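You operate a simulated robot arm through the tools that you are given. There is no shell and no other tool. Be economical: measure what you need, move in short steps, check, and stop when the job is done.

The job below is to be done with a simulated robot arm. You get a single attempt, and the scene is never put back.

TASK
Clamp the cam plate and grease its middle with the green dauber.
Fine: take the grease from the pot, put the dauber back, shut the pot again and leave the plate clamped. Set down upright: green dauber. A coat counts when it lies all over at full strength: go over it till it gets no stronger.

The check looks at the end state, three seconds after you hand in, the way a careful person would. Anything else that was tipped, shoved, dropped, spilled or broken makes it a failure.

THE ROBOT
A 5-joint arm with a two-finger parallel gripper, fixed in place. Base frame: the origin is at the foot of the arm, x ahead of it, y to its left, z up; the work surface is at about z = 0. Lengths are in m, angles in rad, forces in N, time in s.
With the tool pointing down near the work surface it reaches from about 0.26 to 0.68 m from the base axis. Its first joint turns from -1.152 to 1.152 rad. The tool tilts only in the upright plane through the base axis and itself; it spins freely about its own axis. Payload 2.9 kg.
The TCP is the grasp point between the finger pads, 0.03 m short of the fingertips. In the tool frame z runs along the fingers and y along their closing line. The gripper opens to 0.11 m. The fingers are 0.02 m wide and 0.01 m thick; the gripper's body (0.048 by 0.112 m) begins 0.055 m behind the TCP.
Orientation is told as [roll, pitch, yaw] about the base's x, y, z axes, in that order, counted from this pose: with the fingers straight down and closing along the base's y, the tool's x points along the base's -x, its y along +y and its z along -z.

THE INTERFACE
- The arm moves only by the tool move_arm. Its argument "moves" is one flat list of numbers, 7 for each row, row after row: the turn, a rotation vector about the tool's x, y, z in rad, then the shift along the tool's x, y, z in mm, then the opening in per cent of the stroke, from 0 (shut) to 100 (fully open). In form: [rx, ry, rz, tx, ty, tz, claw, rx, ry, rz, tx, ty, tz, claw, ...]. A call has 1 to 8 rows; each row shifts and turns the commanded pose from where the row before left it, along the tool's axes as they then stand. Each row takes 0.2 s and may step no farther than 0.05 m and 0.15 rad from the row before; otherwise, or with a gripper value out of range, the whole call is refused. Where a pose cannot be reached the arm comes as near as it can. A force on the tool above 40 N (or 10 N above the force at the start of the call, whichever is more), or a blocked arm, ends the call early, and 0.2 s more pass. The fingers move at their own pace (about 0.108 m/s each) and stop on an object; they squeeze with about 32 N. The grip force told is the motor's: it shows also when the fingers shut on nothing. Time passes only in rows, and 0.2 s behind the last, so rows that do not move let the fingers close. The reply holds the time, the measured pose of the TCP, the force on the tool along the base axes, the opening and the grip force, in the units named above and with some noise, with the torque about the TCP (base axes, N m) and any sound that the robot's microphone picked up.
- Cameras (640 x 400 px; columns grow to the right, rows downward): "scene" is fixed at [0.0442, -0.4575, 0.6025]; the picture's right is [0.61, -0.79, 0.00], its down [-0.47, -0.36, -0.80] and it looks along [0.64, 0.49, -0.60] (base axes); focal length 350 px, centre (320, 200). "wrist" rides on the gripper at [0.072, 0.017, -0.103] in the tool frame; the picture's right is [-0.23, 0.97, 0.00], its down [-0.76, -0.18, -0.62] and it looks along [-0.61, -0.14, 0.78] (tool axes); focal length 222 px, centre (320, 200). There is no depth. A picture from a camera that has moved, and an enlarged one, comes with that camera's place and axes in the base frame and with its lens. The place of the scene camera against the robot may be out by one fixed shift of up to 0.012 m in any direction.
- capture(camera): a new picture of that camera. The clock stands still meanwhile.
- inspect(camera, box): a new picture of the part [left, top, right, bottom] of that camera's present view, enlarged. The clock stands still meanwhile.
- job_done(): hands the job in; it is judged then, once.

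Work in short steps. Places have to be worked out from the pictures, the camera data and where the tool is seen: move nearer, look again, correct. Check each grasp and each placing, and mend what went wrong. You have 120 turns and 64 pictures in all, those below and enlarged ones among them. Open the gripper and draw the arm clear of the work before you hand the job in, unless the task says otherwise; then end with one line.

The tools are called after "Call:" as name(argument=value, ...) on one line, values as JSON. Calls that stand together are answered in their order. move_arm: Moves the arm, as the interface text tells. Its arguments: {"type":"object","properties":{"moves":{"type":"array"}},"required":["moves"]} The other tools are called the same way: capture (camera) takes a picture; inspect (camera, box) takes an enlarged picture of a part of a camera's view; job_done () hands the job in.

At the start:

```text
t: 0.0
tool_pos: [0.4413, -0.0132, 0.3215]
orientation: [-0.001, 0.0, 0.001]
force: [0.5, -0.2, -0.7]
moment: [0.02, 0.0, -0.02]
grip_width: 0.1102
finger_force: 0.0
```

scene: 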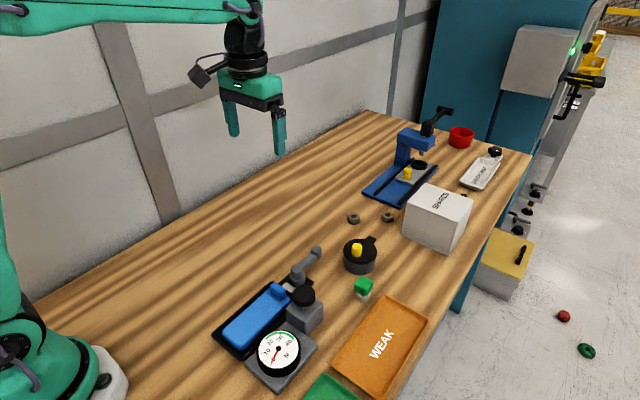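
wrist: 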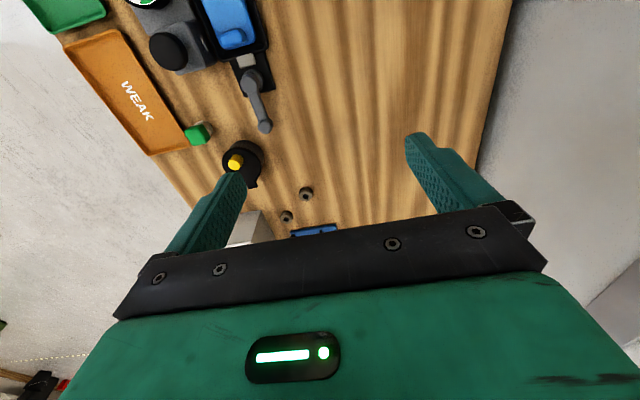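

The scene shows a blue fixture at the back, a dark pot with a yellow knob, a green block, and a blue clamp-like thing near the gauge. I enlarge the regions to identify things.

Call:
inspect(camera="scene", box=[340, 90, 540, 215])

Call:
inspect(camera="scene", box=[200, 210, 440, 400])

```text
3.20 times, centred on (440, 152) of scene
camera zoom: at [0.0442, -0.4575, 0.6025], right [0.61, -0.79, 0.0], down [-0.47, -0.36, -0.8], along [0.64, 0.49, -0.6], focal length 1119 px, centre (-64, 352)
```

zoom: 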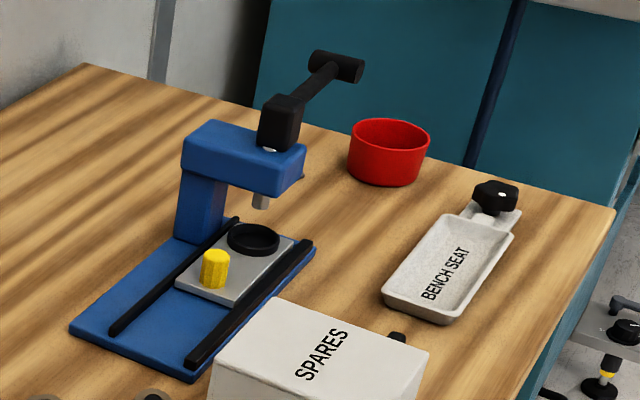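

```text
2.11 times, centred on (320, 305) of scene
camera zoom: at [0.0442, -0.4575, 0.6025], right [0.61, -0.79, 0.0], down [-0.47, -0.36, -0.8], along [0.64, 0.49, -0.6], focal length 736 px, centre (320, -21)
```

zoom: 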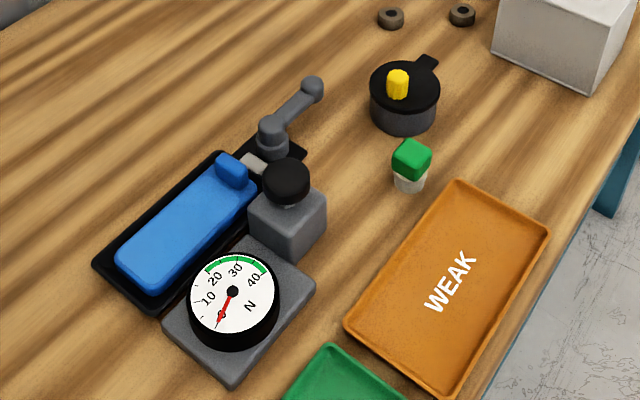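

The press is out of reach (~0.9 m), so the work is at the near blue lever fixture, the dark pot with the yellow knob, and the green/white dauber. I move to the left and turn the tool so the wrist camera looks across the fixture.

Call:
move_arm(moves=[0, 0, 0, 20, 40, 0, 100, 0, 0, 0, 20, 40, 0, 100, 0, 0, 0, 20, 40, 0, 100, 0, 0, 0, 20, 40, 0, 100, 0, 0, 0.15, 0, 0, 0, 100, 0, 0, 0.15, 0, 0, 0, 100, 0, 0, 0.15, 0, 0, 0, 100, 0, 0, 0.15, 0, 0, 0, 100])

Call:
move_arm(moves=[0, 0, 0.15, 0, 0, 0, 100, 0, 0, 0.15, 0, 0, 0, 100, 0, 0, 0.15, 0, 0, 0, 100, 0, 0, 0.15, 0, 0, 0, 100, 0, 0, 0.15, 0, 0, 0, 100, 0, 0, 0.15, 0, 0, 0, 100, 0, 0, 0.07, 0, 0, 0, 100])

Call:
capture(camera="wrist")

```text
t: 1.8
tool_pos: [0.362, 0.1474, 0.3221]
orientation: [0.0, 0.0, -0.603]
force: [-0.8, 0.9, 0.1]
moment: [0.04, 0.03, -0.04]
grip_width: 0.1099
finger_force: 0.1
```

```text
t: 3.4
tool_pos: [0.3624, 0.1485, 0.3218]
orientation: [-0.001, 0.0, -1.573]
force: [-0.1, 0.2, 0.0]
moment: [-0.02, 0.01, 0.0]
grip_width: 0.1102
finger_force: 0.1
```

```text
59 pictures are left
camera wrist: at [0.3788, 0.2202, 0.4257], right [0.97, -0.23, 0.0], down [-0.18, -0.76, 0.62], along [-0.14, -0.61, -0.78], focal length 222 px, centre (320, 200)
```

wrist: 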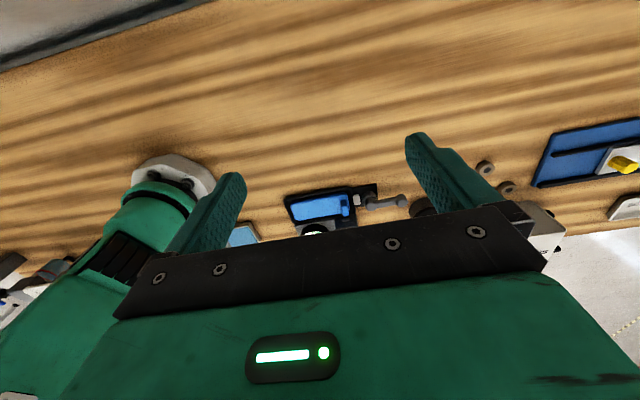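

Gripper blocks the lower half of the view, so the target has to be nearly under the camera; I shift right and lower.

Call:
move_arm(moves=[0, 0, 0, -42, -3, 12, 100, 0, 0, 0, -42, -3, 12, 100, 0, 0, 0, -42, -3, 12, 100, 0, 0, 0, -42, -3, 12, 100, 0, 0, 0, -42, -3, 12, 100])

Call:
capture(camera="wrist")

```text
t: 4.6
tool_pos: [0.348, -0.0639, 0.2608]
orientation: [0.001, 0.002, -1.568]
force: [-0.1, -0.1, -0.2]
moment: [0.03, 0.0, -0.02]
grip_width: 0.1101
finger_force: 0.1
```

```text
58 pictures are left
camera wrist: at [0.3639, 0.0085, 0.3655], right [0.97, -0.23, 0.0], down [-0.18, -0.76, 0.62], along [-0.14, -0.61, -0.78], focal length 222 px, centre (320, 200)
```

wrist: 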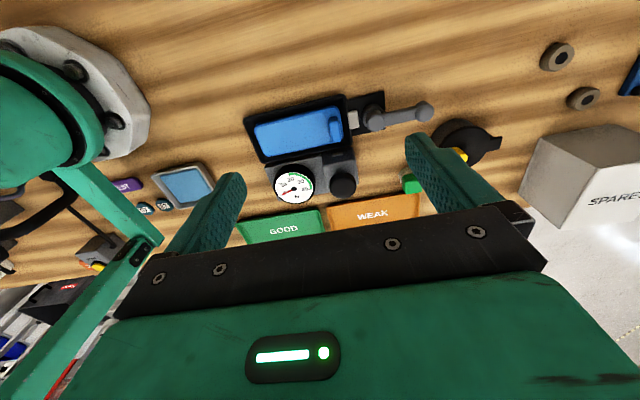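

Call:
inspect(camera="wrist", box=[230, 70, 450, 215])

```text
2.76 times, centred on (340, 142) of wrist
camera zoom: at [0.3639, 0.0085, 0.3655], right [0.97, -0.23, 0.0], down [-0.18, -0.76, 0.62], along [-0.14, -0.61, -0.78], focal length 613 px, centre (265, 359)
```

zoom: 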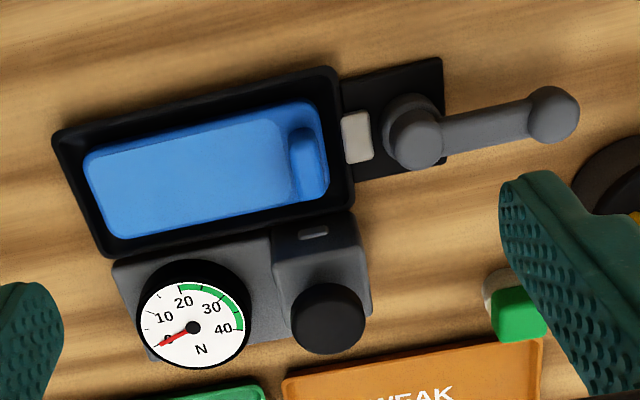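

A black nest holds the blue plate, and a grey cam lever lies at its +x end with a light-grey jaw between. I go closer to see the cam shape and the plate's middle.

Call:
move_arm(moves=[0, 0, 0, -17, 13, 28, 100, 0, 0, 0, -17, 13, 28, 100, 0, 0, 0, -12, 13, 28, 100])

Call:
capture(camera="wrist")

Call:
inspect(camera="scene", box=[200, 235, 400, 360])

```text
t: 5.4
tool_pos: [0.386, -0.1099, 0.1778]
orientation: [0.0, 0.001, -1.568]
force: [-0.2, 0.2, -0.2]
moment: [0.0, 0.0, -0.01]
grip_width: 0.1101
finger_force: 0.1
```

```text
56 pictures are left
camera wrist: at [0.4038, -0.037, 0.2808], right [0.97, -0.23, 0.0], down [-0.18, -0.76, 0.62], along [-0.14, -0.61, -0.78], focal length 222 px, centre (320, 200)
```

wrist: 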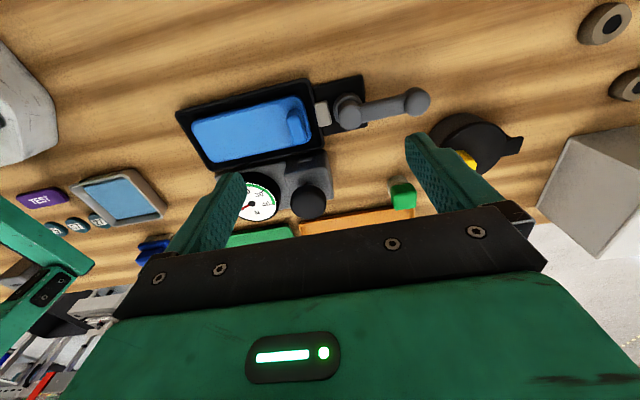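

```text
3.20 times, centred on (300, 298) of scene
camera zoom: at [0.0441, -0.4575, 0.6025], right [0.61, -0.79, 0.0], down [-0.47, -0.36, -0.8], along [0.64, 0.49, -0.6], focal length 1119 px, centre (384, -112)
```

zoom: 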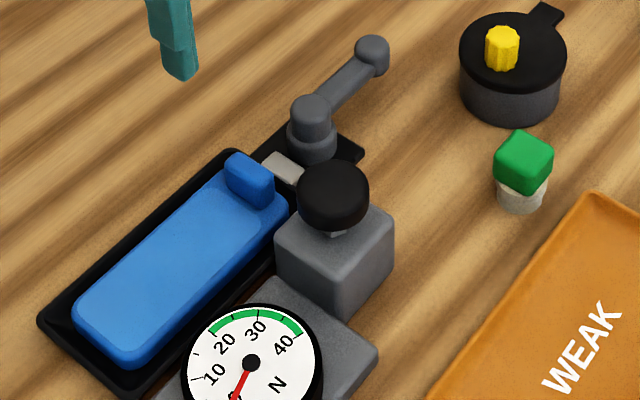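

I enlarge the wrist view around the fixture and the panel with the TEST label.

Call:
inspect(camera="wrist", box=[165, 65, 435, 235])

Call:
inspect(camera="wrist", box=[0, 150, 190, 270])

```text
2.35 times, centred on (300, 150) of wrist
camera zoom: at [0.4038, -0.037, 0.2808], right [0.97, -0.23, 0.0], down [-0.18, -0.76, 0.62], along [-0.14, -0.61, -0.78], focal length 523 px, centre (367, 318)
```

zoom: 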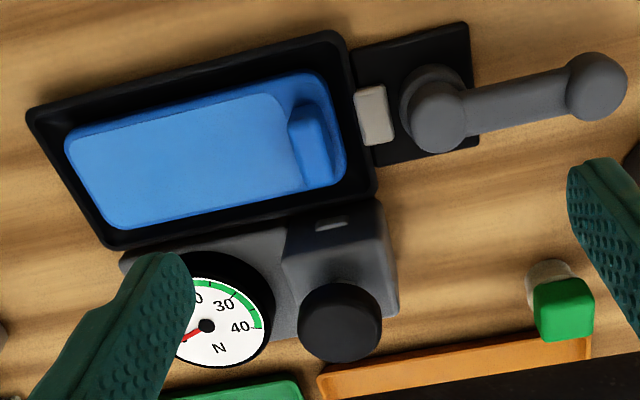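

```text
3.33 times, centred on (95, 210) of wrist
camera zoom: at [0.4038, -0.037, 0.2808], right [0.97, -0.23, 0.0], down [-0.18, -0.76, 0.62], along [-0.14, -0.61, -0.78], focal length 740 px, centre (1070, 167)
```

zoom: 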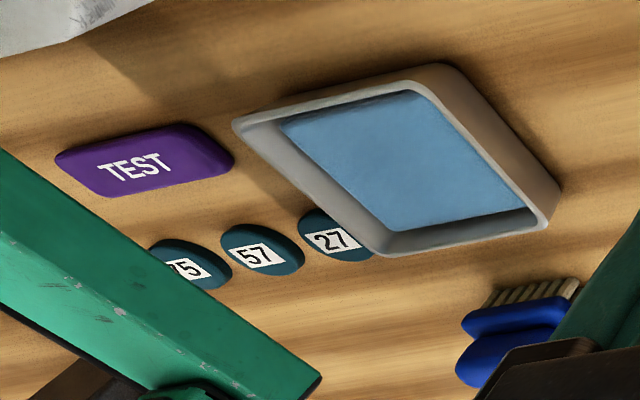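

The plate lies loose in the nest; the lever pivots near (0.418, −0.111), ball near (0.479, −0.115, 0.06). The +y side is free, so I will push the lever that way with shut fingers from its −y side.

Call:
move_arm(moves=[0, 0, 0, -22, 42, 0, 0, 0, 0, 0, -23, 42, 0, 0, 0, 0, 0, 0, 0, 30, 0, 0, 0, 0, 0, 0, 30, 0, 0, 0, 0, 0, 0, 30, 0, 0, 0, 0, 0, 0, 28, 0])

Call:
inspect(camera="scene", box=[220, 180, 420, 305])

```text
t: 6.8
tool_pos: [0.47, -0.1534, 0.0607]
orientation: [-0.001, -0.002, -1.57]
force: [-0.4, -0.2, 0.5]
moment: [0.0, -0.02, -0.01]
grip_width: 0.0
finger_force: 31.7
```

```text
3.20 times, centred on (320, 242) of scene
camera zoom: at [0.0441, -0.4575, 0.6025], right [0.61, -0.79, 0.0], down [-0.47, -0.36, -0.8], along [0.64, 0.49, -0.6], focal length 1119 px, centre (320, 64)
```

zoom: 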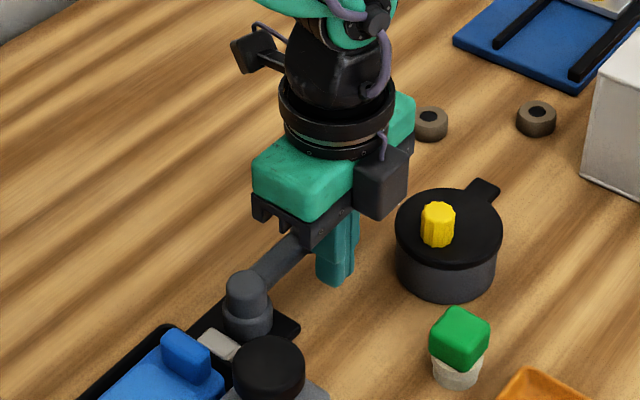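

Fingers are beside the lever. I push it about 20°, then 40°, toward +y and watch the forces.

Call:
move_arm(moves=[0, 0, 0, 14, 1, 0, 0, 0, 0, 0, 14, 1, 0, 0, 0, 0, 0, 13, 2, 0, 0, 0, 0, 0, 10, -1, 0, 0, 0, 0, 0, 9, -2, 0, 0])

Call:
inspect(camera="scene", box=[220, 180, 420, 305])

```text
t: 7.3
tool_pos: [0.4708, -0.1401, 0.0602]
orientation: [0.003, -0.001, -1.582]
force: [-1.3, -2.9, -0.3]
moment: [-0.08, -0.01, 0.04]
grip_width: 0.0
finger_force: 32.1
stopped in row 2: the force on the tool passed its limit at 56 N (the readings are from after the stop); the commanded pose is now the measured one
```

```text
3.20 times, centred on (320, 242) of scene
camera zoom: at [0.0442, -0.4575, 0.6025], right [0.61, -0.79, 0.0], down [-0.47, -0.36, -0.8], along [0.64, 0.49, -0.6], focal length 1119 px, centre (320, 64)
```

zoom: 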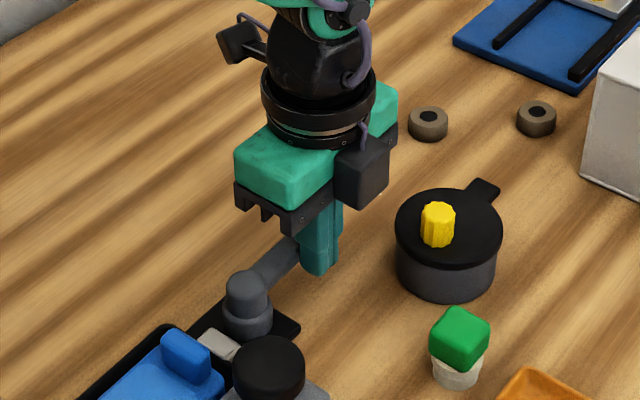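

Stopped at contact with 56 N, maybe an impact or maybe a stop on that side. I retry in fine 2–3 mm steps.

Call:
move_arm(moves=[0, 0, 0, 3, 0, 0, 0, 0, 0, 0, 2, 0, 0, 0, 0, 0, 0, 2, 0, 0, 0, 0, 0, 0, 2, 0, 0, 0, 0, 0, 0, 2, 0, 0, 0])

```text
t: 7.9
tool_pos: [0.4716, -0.1395, 0.0617]
orientation: [0.006, -0.003, -1.591]
force: [-0.4, -4.1, -0.1]
moment: [-0.05, -0.02, 0.03]
grip_width: 0.0
finger_force: 32.0
stopped in row 2: the force on the tool passed its limit at 45 N (the readings are from after the stop); the commanded pose is now the measured one
```

It is rigid in that direction, so the stop is there; the lever must swing toward −y. I back off, lift over the lever, and come down on its +y side.

Call:
move_arm(moves=[0, 0, 0, -6, 0, 0, 0, 0, 0, 0, 0, 0, -35, 0, 0, 0, 0, 0, 0, -35, 0, 0, 0, 0, 37, 0, 0, 0, 0, 0, 0, 37, -2, 0, 0, 0, 0, 0, 0, 0, 32, 0, 0, 0, 0, 0, 0, 32, 0])

Call:
inspect(camera="scene", box=[220, 180, 420, 305])

```text
t: 9.5
tool_pos: [0.4719, -0.0716, 0.0648]
orientation: [0.007, -0.001, -1.591]
force: [-0.9, 0.0, 0.5]
moment: [-0.02, 0.01, 0.0]
grip_width: 0.0
finger_force: 32.5
```

```text
3.20 times, centred on (320, 242) of scene
camera zoom: at [0.0441, -0.4575, 0.6025], right [0.61, -0.79, 0.0], down [-0.47, -0.36, -0.8], along [0.64, 0.49, -0.6], focal length 1119 px, centre (320, 64)
```

zoom: 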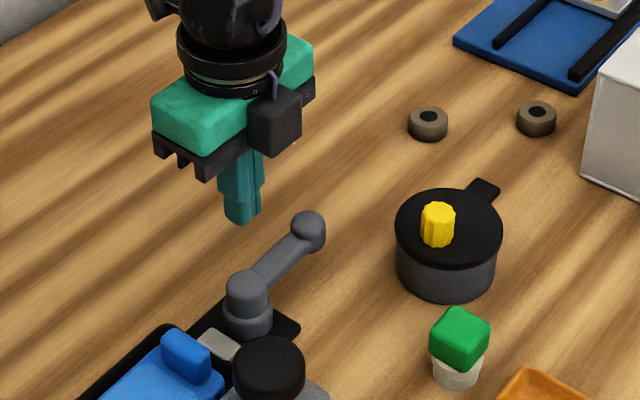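

Now I push toward −y gently.

Call:
move_arm(moves=[0, 0, 0, -10, 0, 0, 0, 0, 0, 0, -6, 0, 0, 0, 0, 0, 0, -3, 0, 0, 0, 0, 0, 0, -3, 0, 0, 0, 0, 0, 0, -4, 0, 0, 0, 0, 0, 0, -4, 0, 0, 0, 0, 0, 0, -4, 0, 0, 0])

```text
t: 11.1
tool_pos: [0.4693, -0.1061, 0.0646]
orientation: [0.008, -0.002, -1.592]
force: [1.5, 1.8, 0.5]
moment: [0.11, -0.02, -0.04]
grip_width: 0.0
finger_force: 32.2
```

The lever gives way in this direction. I follow the arc around the pivot.

Call:
move_arm(moves=[0, 0, 0, -6, 1, 0, 0, 0, 0, 0, -6, 0, 0, 0, 0, 0, 0, -6, 0, 0, 0, 0, 0, 0, -6, -1, 0, 0, 0, 0, 0, -6, -3, 0, 0, 0, 0, 0, -6, -3, 0, 0, 0, 0, 0, -5, -4, 0, 0])

Call:
inspect(camera="scene", box=[220, 200, 420, 325])

```text
t: 12.7
tool_pos: [0.4598, -0.1458, 0.0665]
orientation: [0.008, -0.001, -1.587]
force: [0.3, 1.5, 0.8]
moment: [0.05, -0.01, -0.01]
grip_width: 0.0001
finger_force: 32.0
```

```text
3.20 times, centred on (320, 262) of scene
camera zoom: at [0.0442, -0.4575, 0.6025], right [0.61, -0.79, 0.0], down [-0.47, -0.36, -0.8], along [0.64, 0.49, -0.6], focal length 1119 px, centre (320, 0)
```

zoom: 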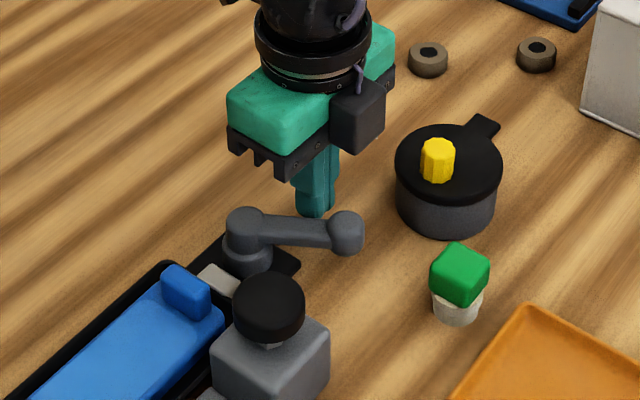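

The lever has turned about 55° and is easy so far; I continue towards 90°.

Call:
move_arm(moves=[0, 0, 0, -5, -5, 0, 0, 0, 0, 0, -4, -5, 0, 0, 0, 0, 0, -4, -5, 0, 0, 0, 0, 0, -3, -5, 0, 0, 0, 0, 0, -2, -5, 0, 0])

Call:
inspect(camera="scene", box=[220, 200, 420, 325])

```text
t: 13.9
tool_pos: [0.4357, -0.1624, 0.0664]
orientation: [0.012, -0.005, -1.585]
force: [24.7, 17.4, -9.3]
moment: [0.44, -0.56, 0.09]
grip_width: 0.0002
finger_force: 32.0
```

```text
3.20 times, centred on (320, 262) of scene
camera zoom: at [0.0443, -0.4575, 0.6024], right [0.61, -0.79, 0.0], down [-0.47, -0.36, -0.8], along [0.63, 0.49, -0.6], focal length 1119 px, centre (320, 0)
```

zoom: 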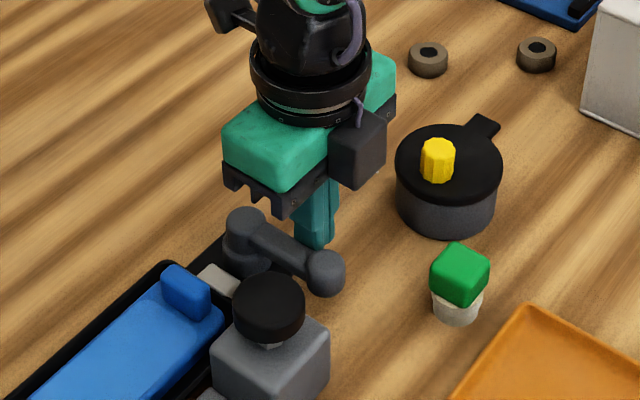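

Resistance is now rising (~30 N), i.e. the cam is biting. I press a little further and see whether it reaches a stop.

Call:
move_arm(moves=[0, 0, 0, -1, -3, 0, 0, 0, 0, 0, -1, -3, 0, 0, 0, 0, 0, 0, -3, 0, 0])

Call:
inspect(camera="scene", box=[220, 220, 380, 320])

```text
t: 14.2
tool_pos: [0.4364, -0.1622, 0.0666]
orientation: [0.015, -0.007, -1.583]
force: [5.4, 1.8, -3.1]
moment: [0.06, -0.11, 0.04]
grip_width: 0.0
finger_force: 32.0
stopped in row 1: the force on the tool passed its limit at 47 N (the readings are from after the stop); the commanded pose is now the measured one
```

```text
4.00 times, centred on (300, 270) of scene
camera zoom: at [0.0441, -0.4575, 0.6025], right [0.61, -0.79, 0.0], down [-0.47, -0.36, -0.8], along [0.64, 0.49, -0.6], focal length 1399 px, centre (400, -80)
```

zoom: 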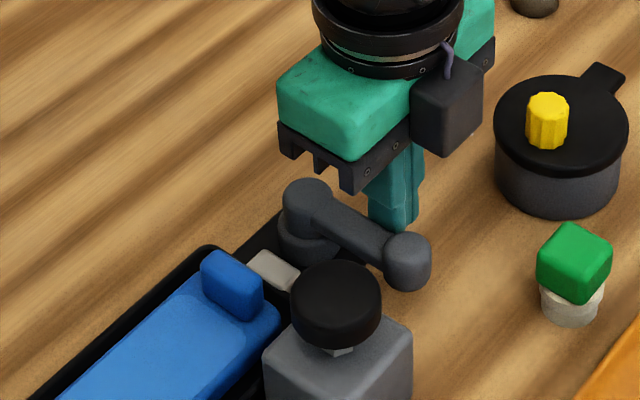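

The lever now points about straight −y (90°) against a hard resistance. I back off, lift, and look from above whether it stays and the plate is gripped.

Call:
move_arm(moves=[0, 0, 0, 2, 12, 0, 0, 0, 0, 0, 10, 10, 0, 0, 0, 0, 0, 0, 0, -40, 0, 0, 0, 0, 0, 0, -40, 0, 0, 0, 0, 20, -20, -30, 0, 0, 0, 0, 25, -20, 0, 0])

Call:
capture(camera="wrist")

```text
t: 15.6
tool_pos: [0.4166, -0.1042, 0.1759]
orientation: [0.016, -0.004, -1.582]
force: [0.1, 0.0, -0.2]
moment: [0.02, 0.01, 0.02]
grip_width: 0.0
finger_force: 31.8
```

```text
46 pictures are left
camera wrist: at [0.4328, -0.031, 0.2799], right [0.97, -0.24, 0.02], down [-0.2, -0.76, 0.62], along [-0.14, -0.61, -0.78], focal length 222 px, centre (320, 200)
```

wrist: 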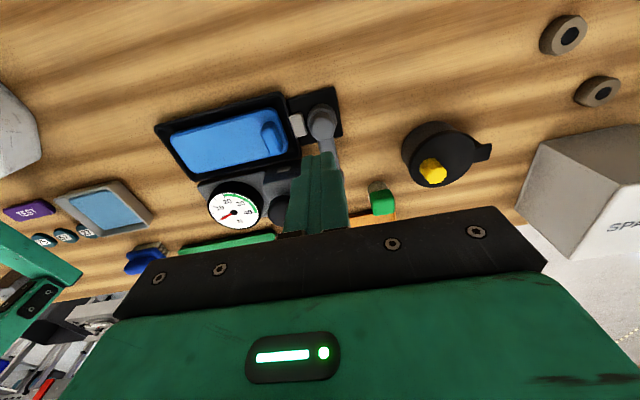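

I zoom in on the plate, jaw and lever.

Call:
inspect(camera="wrist", box=[150, 75, 358, 205])

```text
3.08 times, centred on (254, 140) of wrist
camera zoom: at [0.4328, -0.031, 0.2799], right [0.97, -0.24, 0.02], down [-0.2, -0.76, 0.62], along [-0.14, -0.61, -0.78], focal length 684 px, centre (523, 385)
```

zoom: 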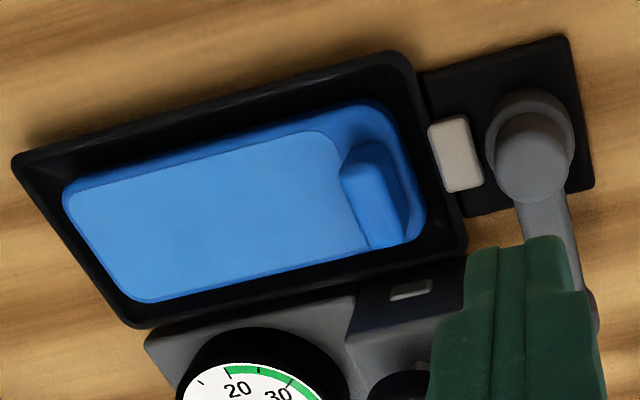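

I check the lever and jaw from the scene camera with the arm out of the way.

Call:
inspect(camera="scene", box=[256, 250, 336, 300])

```text
8.00 times, centred on (296, 275) of scene
camera zoom: at [0.0442, -0.4575, 0.6025], right [0.61, -0.79, 0.0], down [-0.47, -0.36, -0.8], along [0.64, 0.49, -0.6], focal length 2797 px, centre (512, -400)
```

zoom: 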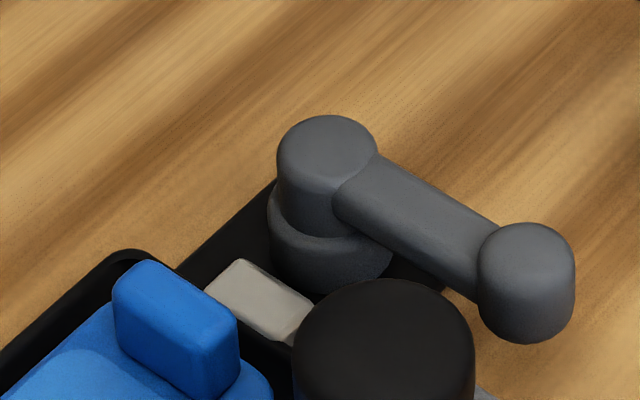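

Lever sits at 90° against its stop. Next I look at the pot and the dauber from close above.

Call:
move_arm(moves=[0, 0, 0, -27, 37, 0, 100, 0, 0, 0, -27, 37, 0, 100, 0, 0, 0, -27, 37, 0, 100])

Call:
capture(camera="wrist")

Call:
inspect(camera="scene", box=[328, 225, 408, 305])

```text
t: 16.4
tool_pos: [0.5267, -0.1883, 0.1795]
orientation: [0.015, -0.006, -1.585]
force: [-0.8, 0.6, 0.1]
moment: [0.01, 0.01, 0.01]
grip_width: 0.1099
finger_force: 0.2
```

```text
43 pictures are left
camera wrist: at [0.5425, -0.1149, 0.2832], right [0.97, -0.24, 0.02], down [-0.2, -0.76, 0.62], along [-0.14, -0.61, -0.78], focal length 222 px, centre (320, 200)
```

wrist: 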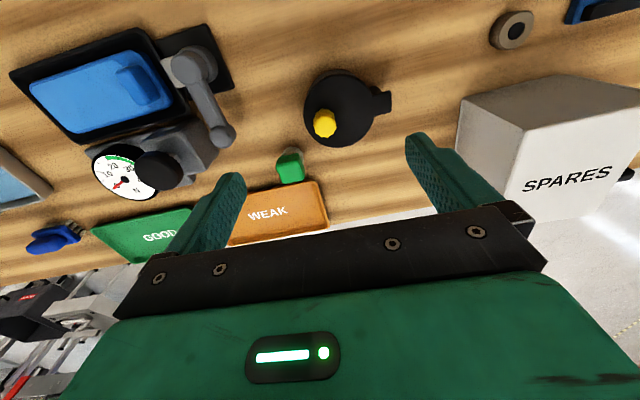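

```text
5.00 times, centred on (368, 265) of scene
camera zoom: at [0.0441, -0.4575, 0.6025], right [0.61, -0.79, 0.0], down [-0.47, -0.36, -0.8], along [0.64, 0.49, -0.6], focal length 1748 px, centre (80, -125)
```

zoom: 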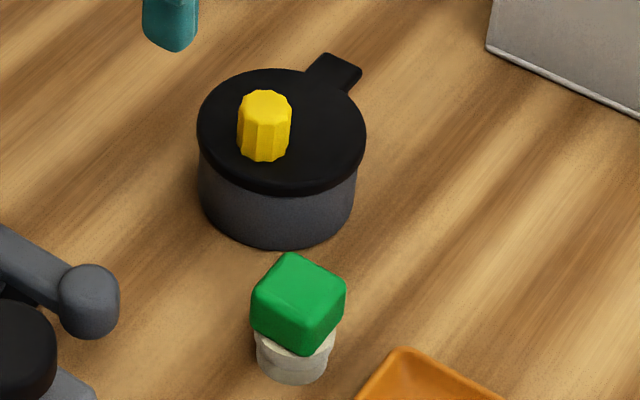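

The lid is overhung by a tab on the +x side, with the knob offset toward −x at about (0.533, −0.186), top z≈0.08: probably a hinge at the tab. I turn the fingers to close along y so the knob can pivot between them.

Call:
move_arm(moves=[0, 0, -0.15, 0, 0, 0, 60, 0, 0, -0.15, 0, 0, 0, 60, 0, 0, -0.15, 0, 0, 0, 60, 0, 0, -0.15, 0, 0, 0, 60, 0, 0, -0.15, 0, 0, 0, 60, 0, 0, -0.15, 0, 0, 0, 60, 0, 0, -0.15, 0, 0, 0, 60, 0, 0, -0.15, 0, 0, 0, 60])

Call:
move_arm(moves=[0, 0, -0.15, 0, 0, 0, 60, 0, 0, -0.15, 0, 0, 0, 60, 0, 0, 0, -6, 2, 20, 60, 0, 0, 0, 0, 0, 20, 60])

Call:
capture(camera="wrist")

```text
t: 18.2
tool_pos: [0.5265, -0.1881, 0.1768]
orientation: [0.001, -0.014, -0.382]
force: [-0.2, 0.3, -0.1]
moment: [0.01, 0.03, 0.01]
grip_width: 0.0661
finger_force: 0.0
```

```text
t: 19.2
tool_pos: [0.5327, -0.1851, 0.1385]
orientation: [-0.004, -0.014, -0.084]
force: [0.2, 0.0, -0.8]
moment: [-0.02, 0.01, 0.02]
grip_width: 0.0659
finger_force: 0.1
```

```text
41 pictures are left
camera wrist: at [0.4607, -0.1622, 0.2409], right [0.31, 0.95, 0.0], down [0.73, -0.24, 0.64], along [0.6, -0.2, -0.77], focal length 222 px, centre (320, 200)
```

wrist: 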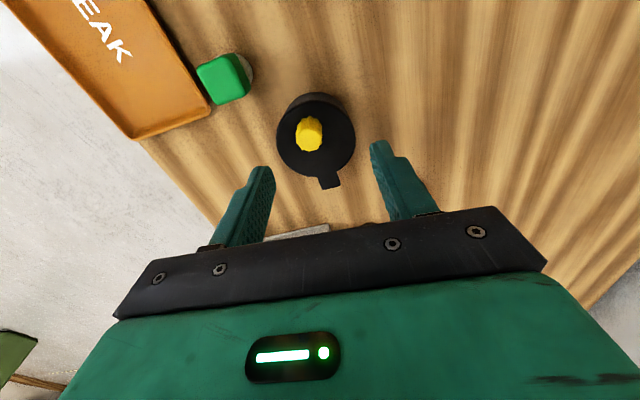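

Wrist view puts the knob at about (0.528, −0.192); I correct by (−5, −7) mm, descend to z≈0.092 and close on it.

Call:
move_arm(moves=[0, 0, 0, 5, -7, 0, 60, 0, 0, 0, 0, 0, 20, 60, 0, 0, 0, 0, 0, 18, 60, 0, 0, 0, 0, 0, 8, 60])

Call:
capture(camera="wrist")

```text
t: 20.2
tool_pos: [0.5293, -0.1935, 0.0929]
orientation: [-0.005, -0.015, -0.085]
force: [0.1, 0.4, 0.3]
moment: [0.0, 0.01, -0.02]
grip_width: 0.066
finger_force: 0.1
```

```text
40 pictures are left
camera wrist: at [0.456, -0.1695, 0.1952], right [0.31, 0.95, 0.0], down [0.73, -0.24, 0.64], along [0.6, -0.2, -0.77], focal length 222 px, centre (320, 200)
```

wrist: 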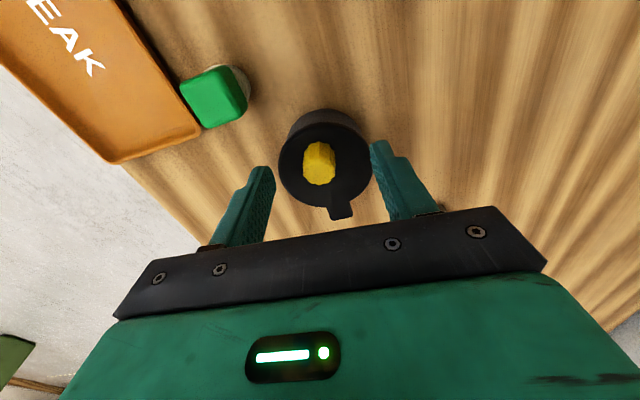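

The knob lies midway between the fingertips. I close on it.

Call:
move_arm(moves=[0, 0, 0, 0, 0, 0, 0, 0, 0, 0, 0, 0, 0, 0, 0, 0, 0, 0, 0, 0, 0])

Call:
move_arm(moves=[0, 0, 0, 0, 0, -3, 0, 0, 0, 0, 0, 0, -3, 0])

```text
t: 21.0
tool_pos: [0.5285, -0.1954, 0.0936]
orientation: [-0.005, -0.015, -0.087]
force: [-0.4, -14.7, -5.1]
moment: [-0.25, -0.25, -0.31]
grip_width: 0.0211
finger_force: 44.9
```

```text
t: 21.6
tool_pos: [0.5279, -0.1951, 0.0926]
orientation: [-0.003, -0.016, -0.085]
force: [2.2, -3.6, -2.0]
moment: [0.11, 0.2, 0.13]
grip_width: 0.021
finger_force: 45.3
stopped in row 2: the force on the tool passed its limit at 44 N (the readings are from after the stop); the commanded pose is now the measured one
```

The lid does not lift (44 N at once), so it likely swivels or slides. I probe sideways with small steps, first +y.

Call:
move_arm(moves=[0, 0, 0, 0, 2, 0, 0, 0, 0, 0, 0, 2, 0, 0, 0, 0, 0, 0, 2, 0, 0])

```text
t: 22.3
tool_pos: [0.5286, -0.1949, 0.0928]
orientation: [-0.007, -0.02, -0.097]
force: [0.4, -6.4, -0.2]
moment: [0.04, 0.08, 0.13]
grip_width: 0.021
finger_force: 44.9
stopped in row 3: the force on the tool passed its limit at 43 N (the readings are from after the stop); the commanded pose is now the measured one
```

Rigid toward +y. Now −y.

Call:
move_arm(moves=[0, 0, 0, 0, -2, 0, 0, 0, 0, 0, 0, -2, 0, 0, 0, 0, 0, 0, -2, 0, 0])

```text
t: 23.1
tool_pos: [0.5273, -0.1986, 0.0911]
orientation: [-0.005, -0.018, -0.093]
force: [0.6, 6.1, 2.2]
moment: [0.25, 0.35, 0.37]
grip_width: 0.0214
finger_force: 44.8
```

It gives toward −y (3.7 mm with only ~6 N), so the lid swings that way. I continue and watch.

Call:
move_arm(moves=[0, 0, 0, 0, -3, 0, 0, 0, 0, 0, 0, -3, 0, 0, 0, 0, 0, 0, -3, 0, 0])

Call:
inspect(camera="scene", box=[308, 200, 436, 300])

```text
t: 23.9
tool_pos: [0.5278, -0.2078, 0.0926]
orientation: [-0.005, -0.02, -0.094]
force: [13.6, 8.5, -7.3]
moment: [0.41, 0.01, 0.36]
grip_width: 0.0214
finger_force: 44.8
```

```text
4.00 times, centred on (372, 250) of scene
camera zoom: at [0.0442, -0.4575, 0.6024], right [0.61, -0.79, 0.0], down [-0.47, -0.36, -0.8], along [0.64, 0.49, -0.6], focal length 1399 px, centre (112, 0)
```

zoom: 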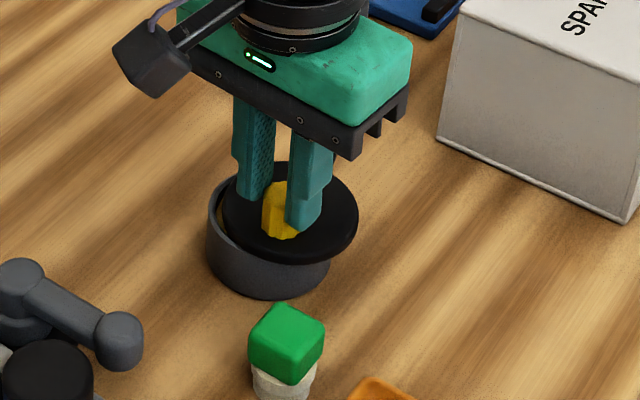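

The lid is a swivel lid pivoting at the tab. I follow the arc (R≈65 mm), turning the tool along with it.

Call:
move_arm(moves=[0, 0, -0.1, -2.5, -6, 0, 0, 0, 0, -0.1, -2, -6, 0, 0, 0, 0, -0.1, -2, -6, 0, 0])

```text
t: 24.7
tool_pos: [0.5339, -0.2261, 0.0928]
orientation: [-0.01, -0.017, 0.208]
force: [13.7, 5.9, -12.3]
moment: [0.44, -0.92, -0.11]
grip_width: 0.0212
finger_force: 45.0
```

Call:
move_arm(moves=[0, 0, -0.11, -4, -6, 0, 0, 0, 0, -0.11, -2.5, -6, 0, 0, 0, 0, -0.11, -2.2, -6, 0, 0, 0, 0, -0.11, -2.2, -6, 0, 0])

Call:
inspect(camera="scene", box=[308, 200, 436, 300])

```text
t: 25.7
tool_pos: [0.5506, -0.2468, 0.0941]
orientation: [-0.013, -0.009, 0.644]
force: [-10.6, -15.3, -4.7]
moment: [-0.16, 0.15, -0.12]
grip_width: 0.0213
finger_force: 45.3
```

```text
4.00 times, centred on (372, 250) of scene
camera zoom: at [0.0441, -0.4575, 0.6025], right [0.61, -0.79, 0.0], down [-0.47, -0.36, -0.8], along [0.64, 0.49, -0.6], focal length 1399 px, centre (112, 0)
```

zoom: 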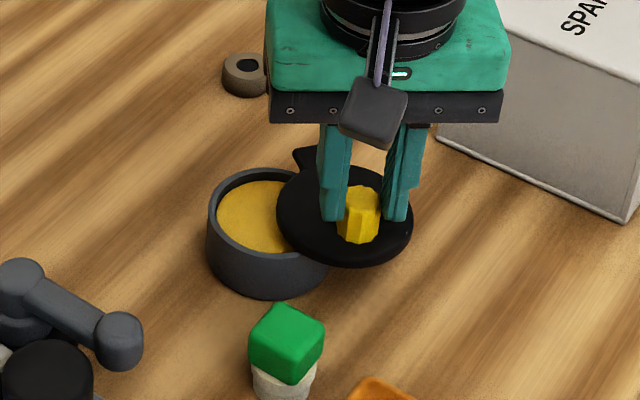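

Grease is showing. I continue the swing to open it fully.

Call:
move_arm(moves=[0, 0, -0.11, 0, -7, 0, 0, 0, 0, -0.11, -1.5, -7, 0, 0, 0, 0, -0.11, -1.8, -7, 0, 0, 0, 0, -0.11, -1.8, -7, 0, 0])

Call:
move_arm(moves=[0, 0, -0.11, -1.8, -7, 0, 0, 0, 0, -0.11, -1.8, -7, 0, 0, 0, 0, -0.11, -1.8, -7, 0, 0])

Call:
inspect(camera="scene", box=[308, 200, 436, 300])

```text
t: 26.7
tool_pos: [0.5757, -0.2595, 0.0935]
orientation: [-0.018, -0.002, 1.089]
force: [1.7, 1.7, -14.1]
moment: [0.1, -0.02, -0.11]
grip_width: 0.0212
finger_force: 45.0
```

```text
t: 27.5
tool_pos: [0.5976, -0.2617, 0.0934]
orientation: [-0.013, 0.003, 1.421]
force: [-1.3, 19.0, -13.5]
moment: [0.68, 0.16, 0.04]
grip_width: 0.0213
finger_force: 44.5
```

```text
4.00 times, centred on (372, 250) of scene
camera zoom: at [0.0443, -0.4575, 0.6024], right [0.61, -0.79, 0.0], down [-0.47, -0.36, -0.8], along [0.63, 0.49, -0.6], focal length 1399 px, centre (112, 0)
```

zoom: 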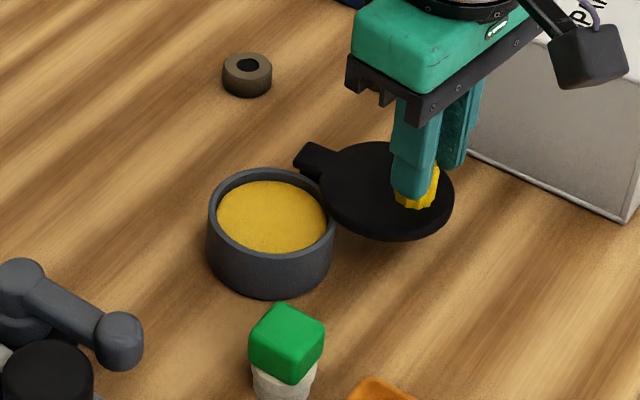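

The pot is fully open. I release the knob, rise, square the tool up, and go above the dauber at about (0.470, −0.242).

Call:
move_arm(moves=[0, 0, 0, 0, 0, 0, 60, 0, 0, 0, 0, 0, 0, 60, 0, 0, 0, 0, 0, -35, 60, 0, 0, 0, 0, 0, -35, 60, 0, 0, -0.15, 0, 0, 0, 60, 0, 0, 0, -7, 43, 0, 60, 0, 0, 0, -7, 43, 0, 60, 0, 0, 0, -6, 42, 0, 60])

Call:
capture(camera="wrist")

```text
t: 29.3
tool_pos: [0.4665, -0.2403, 0.1615]
orientation: [-0.017, 0.008, 1.565]
force: [0.6, 0.2, 0.1]
moment: [-0.04, -0.02, 0.01]
grip_width: 0.066
finger_force: 0.0
```

```text
36 pictures are left
camera wrist: at [0.4474, -0.3117, 0.2657], right [-0.97, 0.23, -0.02], down [0.17, 0.77, 0.62], along [0.16, 0.6, -0.78], focal length 222 px, centre (320, 200)
```

wrist: 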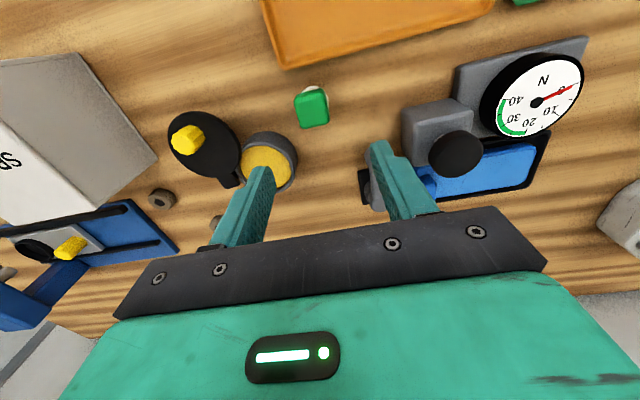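

Dauber appears around (0.472, −0.249). I correct, go halfway down, and look again.

Call:
move_arm(moves=[0, 0, 0, 8, -5, 25, 60, 0, 0, 0, 0, 0, 25, 60])

Call:
capture(camera="wrist")

```text
t: 29.9
tool_pos: [0.4736, -0.2497, 0.1133]
orientation: [-0.017, 0.009, 1.564]
force: [0.5, -0.9, 0.0]
moment: [-0.01, -0.01, -0.01]
grip_width: 0.0659
finger_force: 0.1
```

```text
35 pictures are left
camera wrist: at [0.4543, -0.3205, 0.2167], right [-0.97, 0.23, -0.02], down [0.17, 0.77, 0.62], along [0.16, 0.6, -0.78], focal length 222 px, centre (320, 200)
```

wrist: 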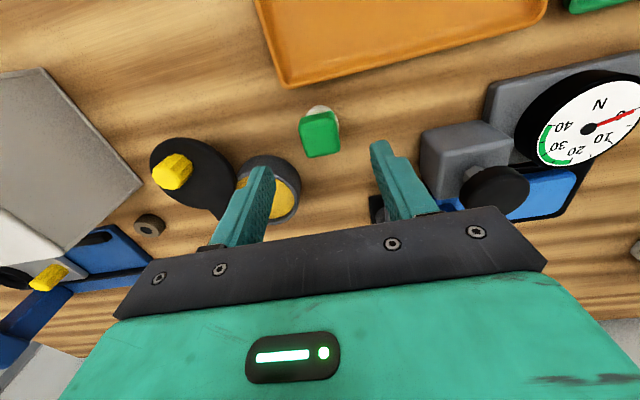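

Dauber is between the fingers in x; I shift 3 mm more toward −y, take out the small tilt, descend to z≈0.06.

Call:
move_arm(moves=[0.009, -0.017, 0, 3, 0, 0, 60, 0, 0, 0, 0, 0, 25, 60, 0, 0, 0, 0, 0, 20, 60, 0, 0, 0, 0, 0, 8, 60])

Call:
capture(camera="wrist")

```text
t: 30.9
tool_pos: [0.4744, -0.252, 0.059]
orientation: [-0.017, 0.008, 1.568]
force: [-0.6, -0.6, 0.0]
moment: [-0.01, 0.0, 0.01]
grip_width: 0.0658
finger_force: 0.0
```

```text
34 pictures are left
camera wrist: at [0.4556, -0.3238, 0.1634], right [-0.97, 0.23, -0.02], down [0.17, 0.77, 0.62], along [0.16, 0.6, -0.79], focal length 222 px, centre (320, 200)
```

wrist: 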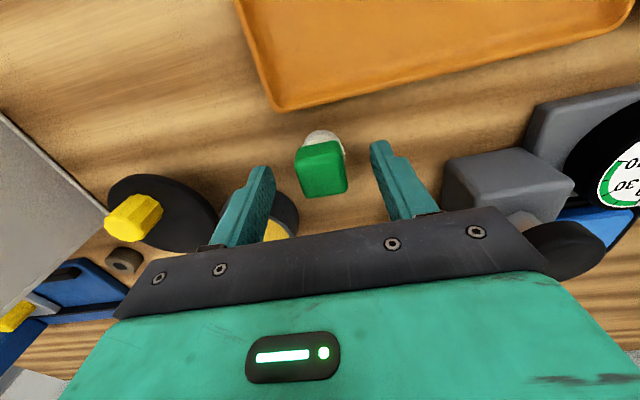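

Dauber head lies between the fingers. I close on it.

Call:
move_arm(moves=[0, 0, 0, 0, 0, 0, 0, 0, 0, 0, 0, 0, 0, 0, 0, 0, 0, 0, 0, 0, 0])

Call:
move_arm(moves=[0, 0, 0, 0, 0, -20, 0, 0, 0, 0, 0, 0, -30, 0, 0, 0, 0, 0, 0, -30, 0])

Call:
capture(camera="wrist")

Call:
inspect(camera="scene", box=[300, 190, 428, 290])

```text
t: 31.7
tool_pos: [0.4746, -0.253, 0.0595]
orientation: [-0.017, 0.007, 1.567]
force: [0.3, -0.3, -0.1]
moment: [0.02, -0.04, -0.03]
grip_width: 0.0324
finger_force: 32.0
```

```text
t: 32.5
tool_pos: [0.4725, -0.2544, 0.1386]
orientation: [-0.015, 0.009, 1.565]
force: [-0.1, -0.5, -1.1]
moment: [0.01, -0.03, 0.02]
grip_width: 0.0322
finger_force: 31.7
```

```text
33 pictures are left
camera wrist: at [0.4531, -0.3253, 0.2439], right [-0.97, 0.23, -0.02], down [0.17, 0.77, 0.62], along [0.16, 0.6, -0.78], focal length 222 px, centre (320, 200)
```

wrist: 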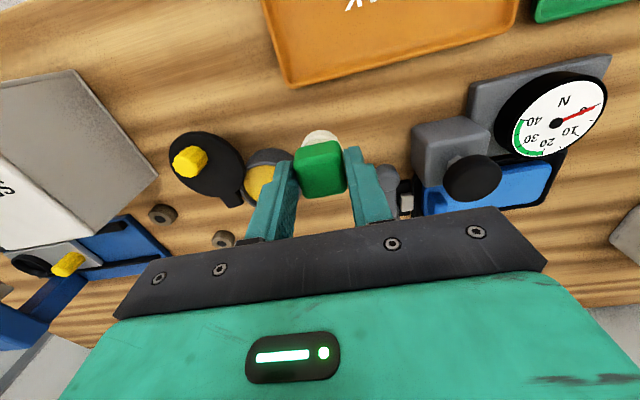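

```text
4.00 times, centred on (364, 240) of scene
camera zoom: at [0.0442, -0.4575, 0.6025], right [0.61, -0.79, 0.0], down [-0.47, -0.36, -0.8], along [0.64, 0.49, -0.6], focal length 1399 px, centre (144, 40)
```

zoom: 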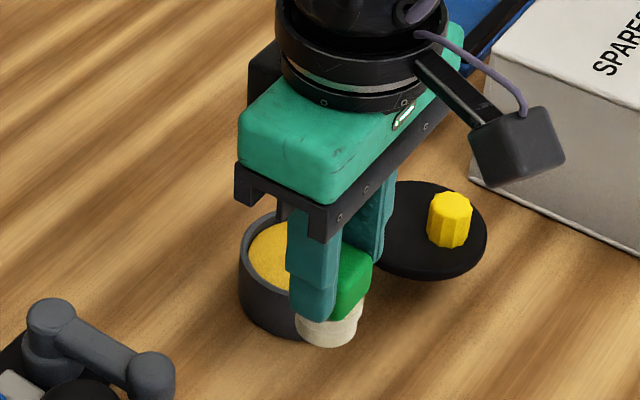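

The dauber is held well (felt bottom ≈ TCP−0.059). I move above the pot mouth at about (0.543, −0.195) and look.

Call:
move_arm(moves=[0, 0, 0, -20, -23, -6, 0, 0, 0, 0, -20, -23, -6, 0, 0, 0, 0, -19, -24, 0, 0])

Call:
capture(camera="wrist")

Call:
inspect(camera="scene", box=[300, 190, 428, 290])

```text
t: 33.3
tool_pos: [0.5436, -0.1941, 0.1538]
orientation: [-0.022, 0.006, 1.563]
force: [0.3, 0.1, -0.1]
moment: [0.02, 0.01, 0.02]
grip_width: 0.032
finger_force: 32.3
```

```text
31 pictures are left
camera wrist: at [0.5236, -0.2663, 0.2574], right [-0.97, 0.23, -0.02], down [0.17, 0.77, 0.62], along [0.16, 0.6, -0.78], focal length 222 px, centre (320, 200)
```

wrist: 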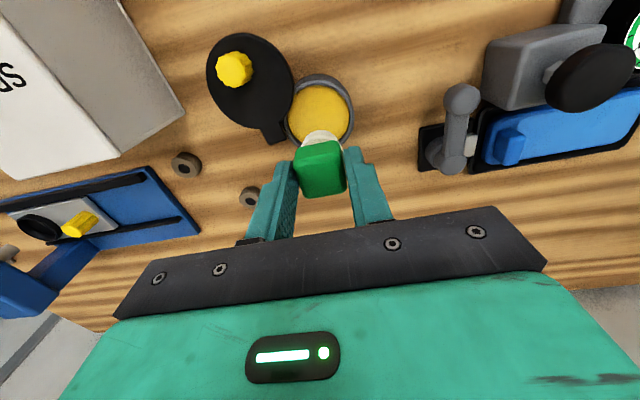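

```text
4.00 times, centred on (364, 240) of scene
camera zoom: at [0.0441, -0.4575, 0.6025], right [0.61, -0.79, 0.0], down [-0.47, -0.36, -0.8], along [0.64, 0.49, -0.6], focal length 1399 px, centre (144, 40)
```

zoom: 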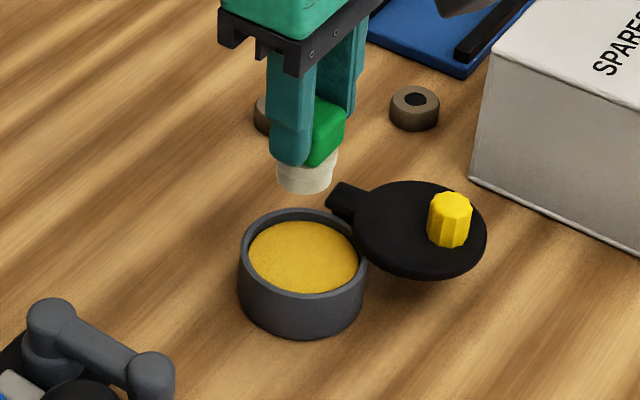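

Felt is over the mouth; pot centre ≈ (0.544, −0.200). I shift 6 mm and lower to just above the grease.

Call:
move_arm(moves=[0, 0, 0, 6, 0, 20, 0, 0, 0, 0, 0, 0, 25, 0, 0, 0, 0, 0, 0, 5, 0, 0, 0, 0, 0, 0, 3, 0, 0, 0, 0, 0, 0, 3, 0])

Call:
inspect(camera="scene", box=[320, 210, 400, 290])

```text
t: 34.5
tool_pos: [0.5437, -0.2004, 0.0989]
orientation: [-0.021, 0.006, 1.566]
force: [-0.5, 0.6, -1.2]
moment: [0.0, -0.05, 0.01]
grip_width: 0.0323
finger_force: 32.2
```

```text
5.00 times, centred on (360, 250) of scene
camera zoom: at [0.0442, -0.4575, 0.6025], right [0.61, -0.79, 0.0], down [-0.47, -0.36, -0.8], along [0.64, 0.49, -0.6], focal length 1748 px, centre (120, -50)
```

zoom: 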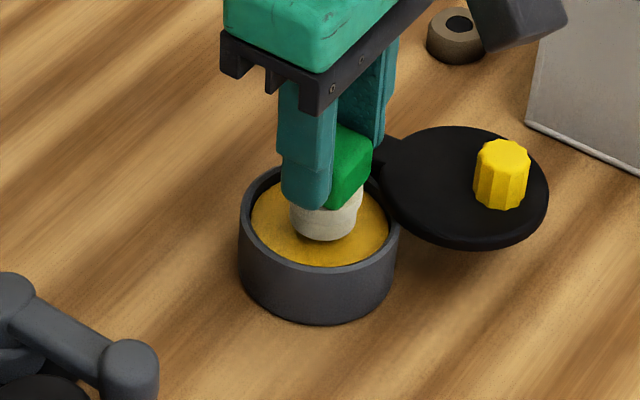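

The felt is just at the grease; I press down gently in 2 mm steps.

Call:
move_arm(moves=[0, 0, 0, 0, 0, 2, 0, 0, 0, 0, 0, 0, 2, 0, 0, 0, 0, 0, 0, 2, 0])

```text
t: 35.3
tool_pos: [0.5444, -0.2008, 0.0911]
orientation: [-0.021, 0.007, 1.565]
force: [-0.4, -0.7, 0.1]
moment: [0.01, 0.04, -0.01]
grip_width: 0.0326
finger_force: 32.5
```

Call:
move_arm(moves=[0, 0, 0, 0, 0, 2, 0, 0, 0, 0, 0, 0, 2, 0, 0, 0, 0, 0, 0, 2, 0])

Call:
inspect(camera="scene", box=[320, 210, 400, 290])

```text
t: 36.1
tool_pos: [0.5458, -0.2005, 0.0899]
orientation: [-0.023, 0.01, 1.566]
force: [-6.0, 2.7, 24.6]
moment: [0.16, 0.59, -0.01]
grip_width: 0.0325
finger_force: 32.0
```

```text
5.00 times, centred on (360, 250) of scene
camera zoom: at [0.044, -0.4574, 0.6026], right [0.61, -0.79, 0.0], down [-0.47, -0.36, -0.8], along [0.64, 0.49, -0.6], focal length 1748 px, centre (120, -50)
```

zoom: 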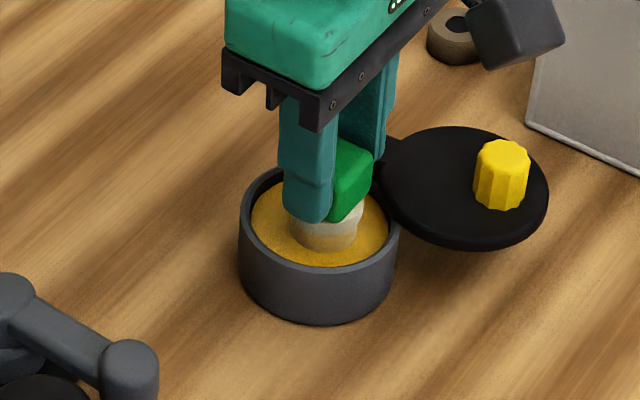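

Contact at 25 N, felt in the grease. I lift straight out and travel high toward the plate, stopping beside its middle to look.

Call:
move_arm(moves=[0, 0, 0, 0, 0, -40, 0, 0, 0, 0, 0, 0, -45, 0, 0, 0, 0, -15, 41, 0, 0, 0, 0, 0, -15, 41, 0, 0, 0, 0, 0, -15, 41, 0, 0, 0, 0, 0, -15, 41, 0, 0, 0, 0, 0, -12, 36, 0, 0])

Call:
capture(camera="wrist")

Call:
inspect(camera="scene", box=[200, 220, 360, 345])

```text
t: 37.7
tool_pos: [0.3416, -0.1273, 0.1658]
orientation: [-0.022, 0.008, 1.566]
force: [0.0, 0.4, -0.5]
moment: [0.01, 0.01, 0.04]
grip_width: 0.0325
finger_force: 32.1
```

```text
27 pictures are left
camera wrist: at [0.322, -0.1984, 0.2699], right [-0.97, 0.23, -0.02], down [0.17, 0.77, 0.62], along [0.16, 0.6, -0.78], focal length 222 px, centre (320, 200)
```

wrist: 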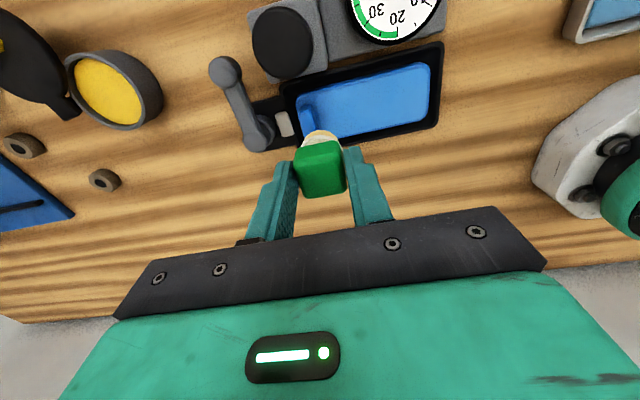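

```text
3.20 times, centred on (280, 282) of scene
camera zoom: at [0.0442, -0.4575, 0.6025], right [0.61, -0.79, 0.0], down [-0.47, -0.36, -0.8], along [0.64, 0.49, -0.6], focal length 1119 px, centre (448, -64)
```

zoom: 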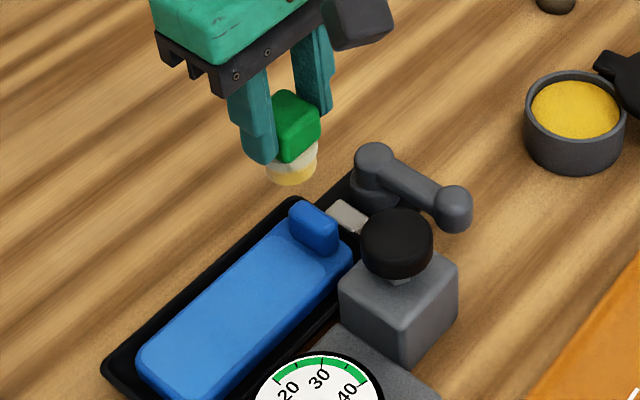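

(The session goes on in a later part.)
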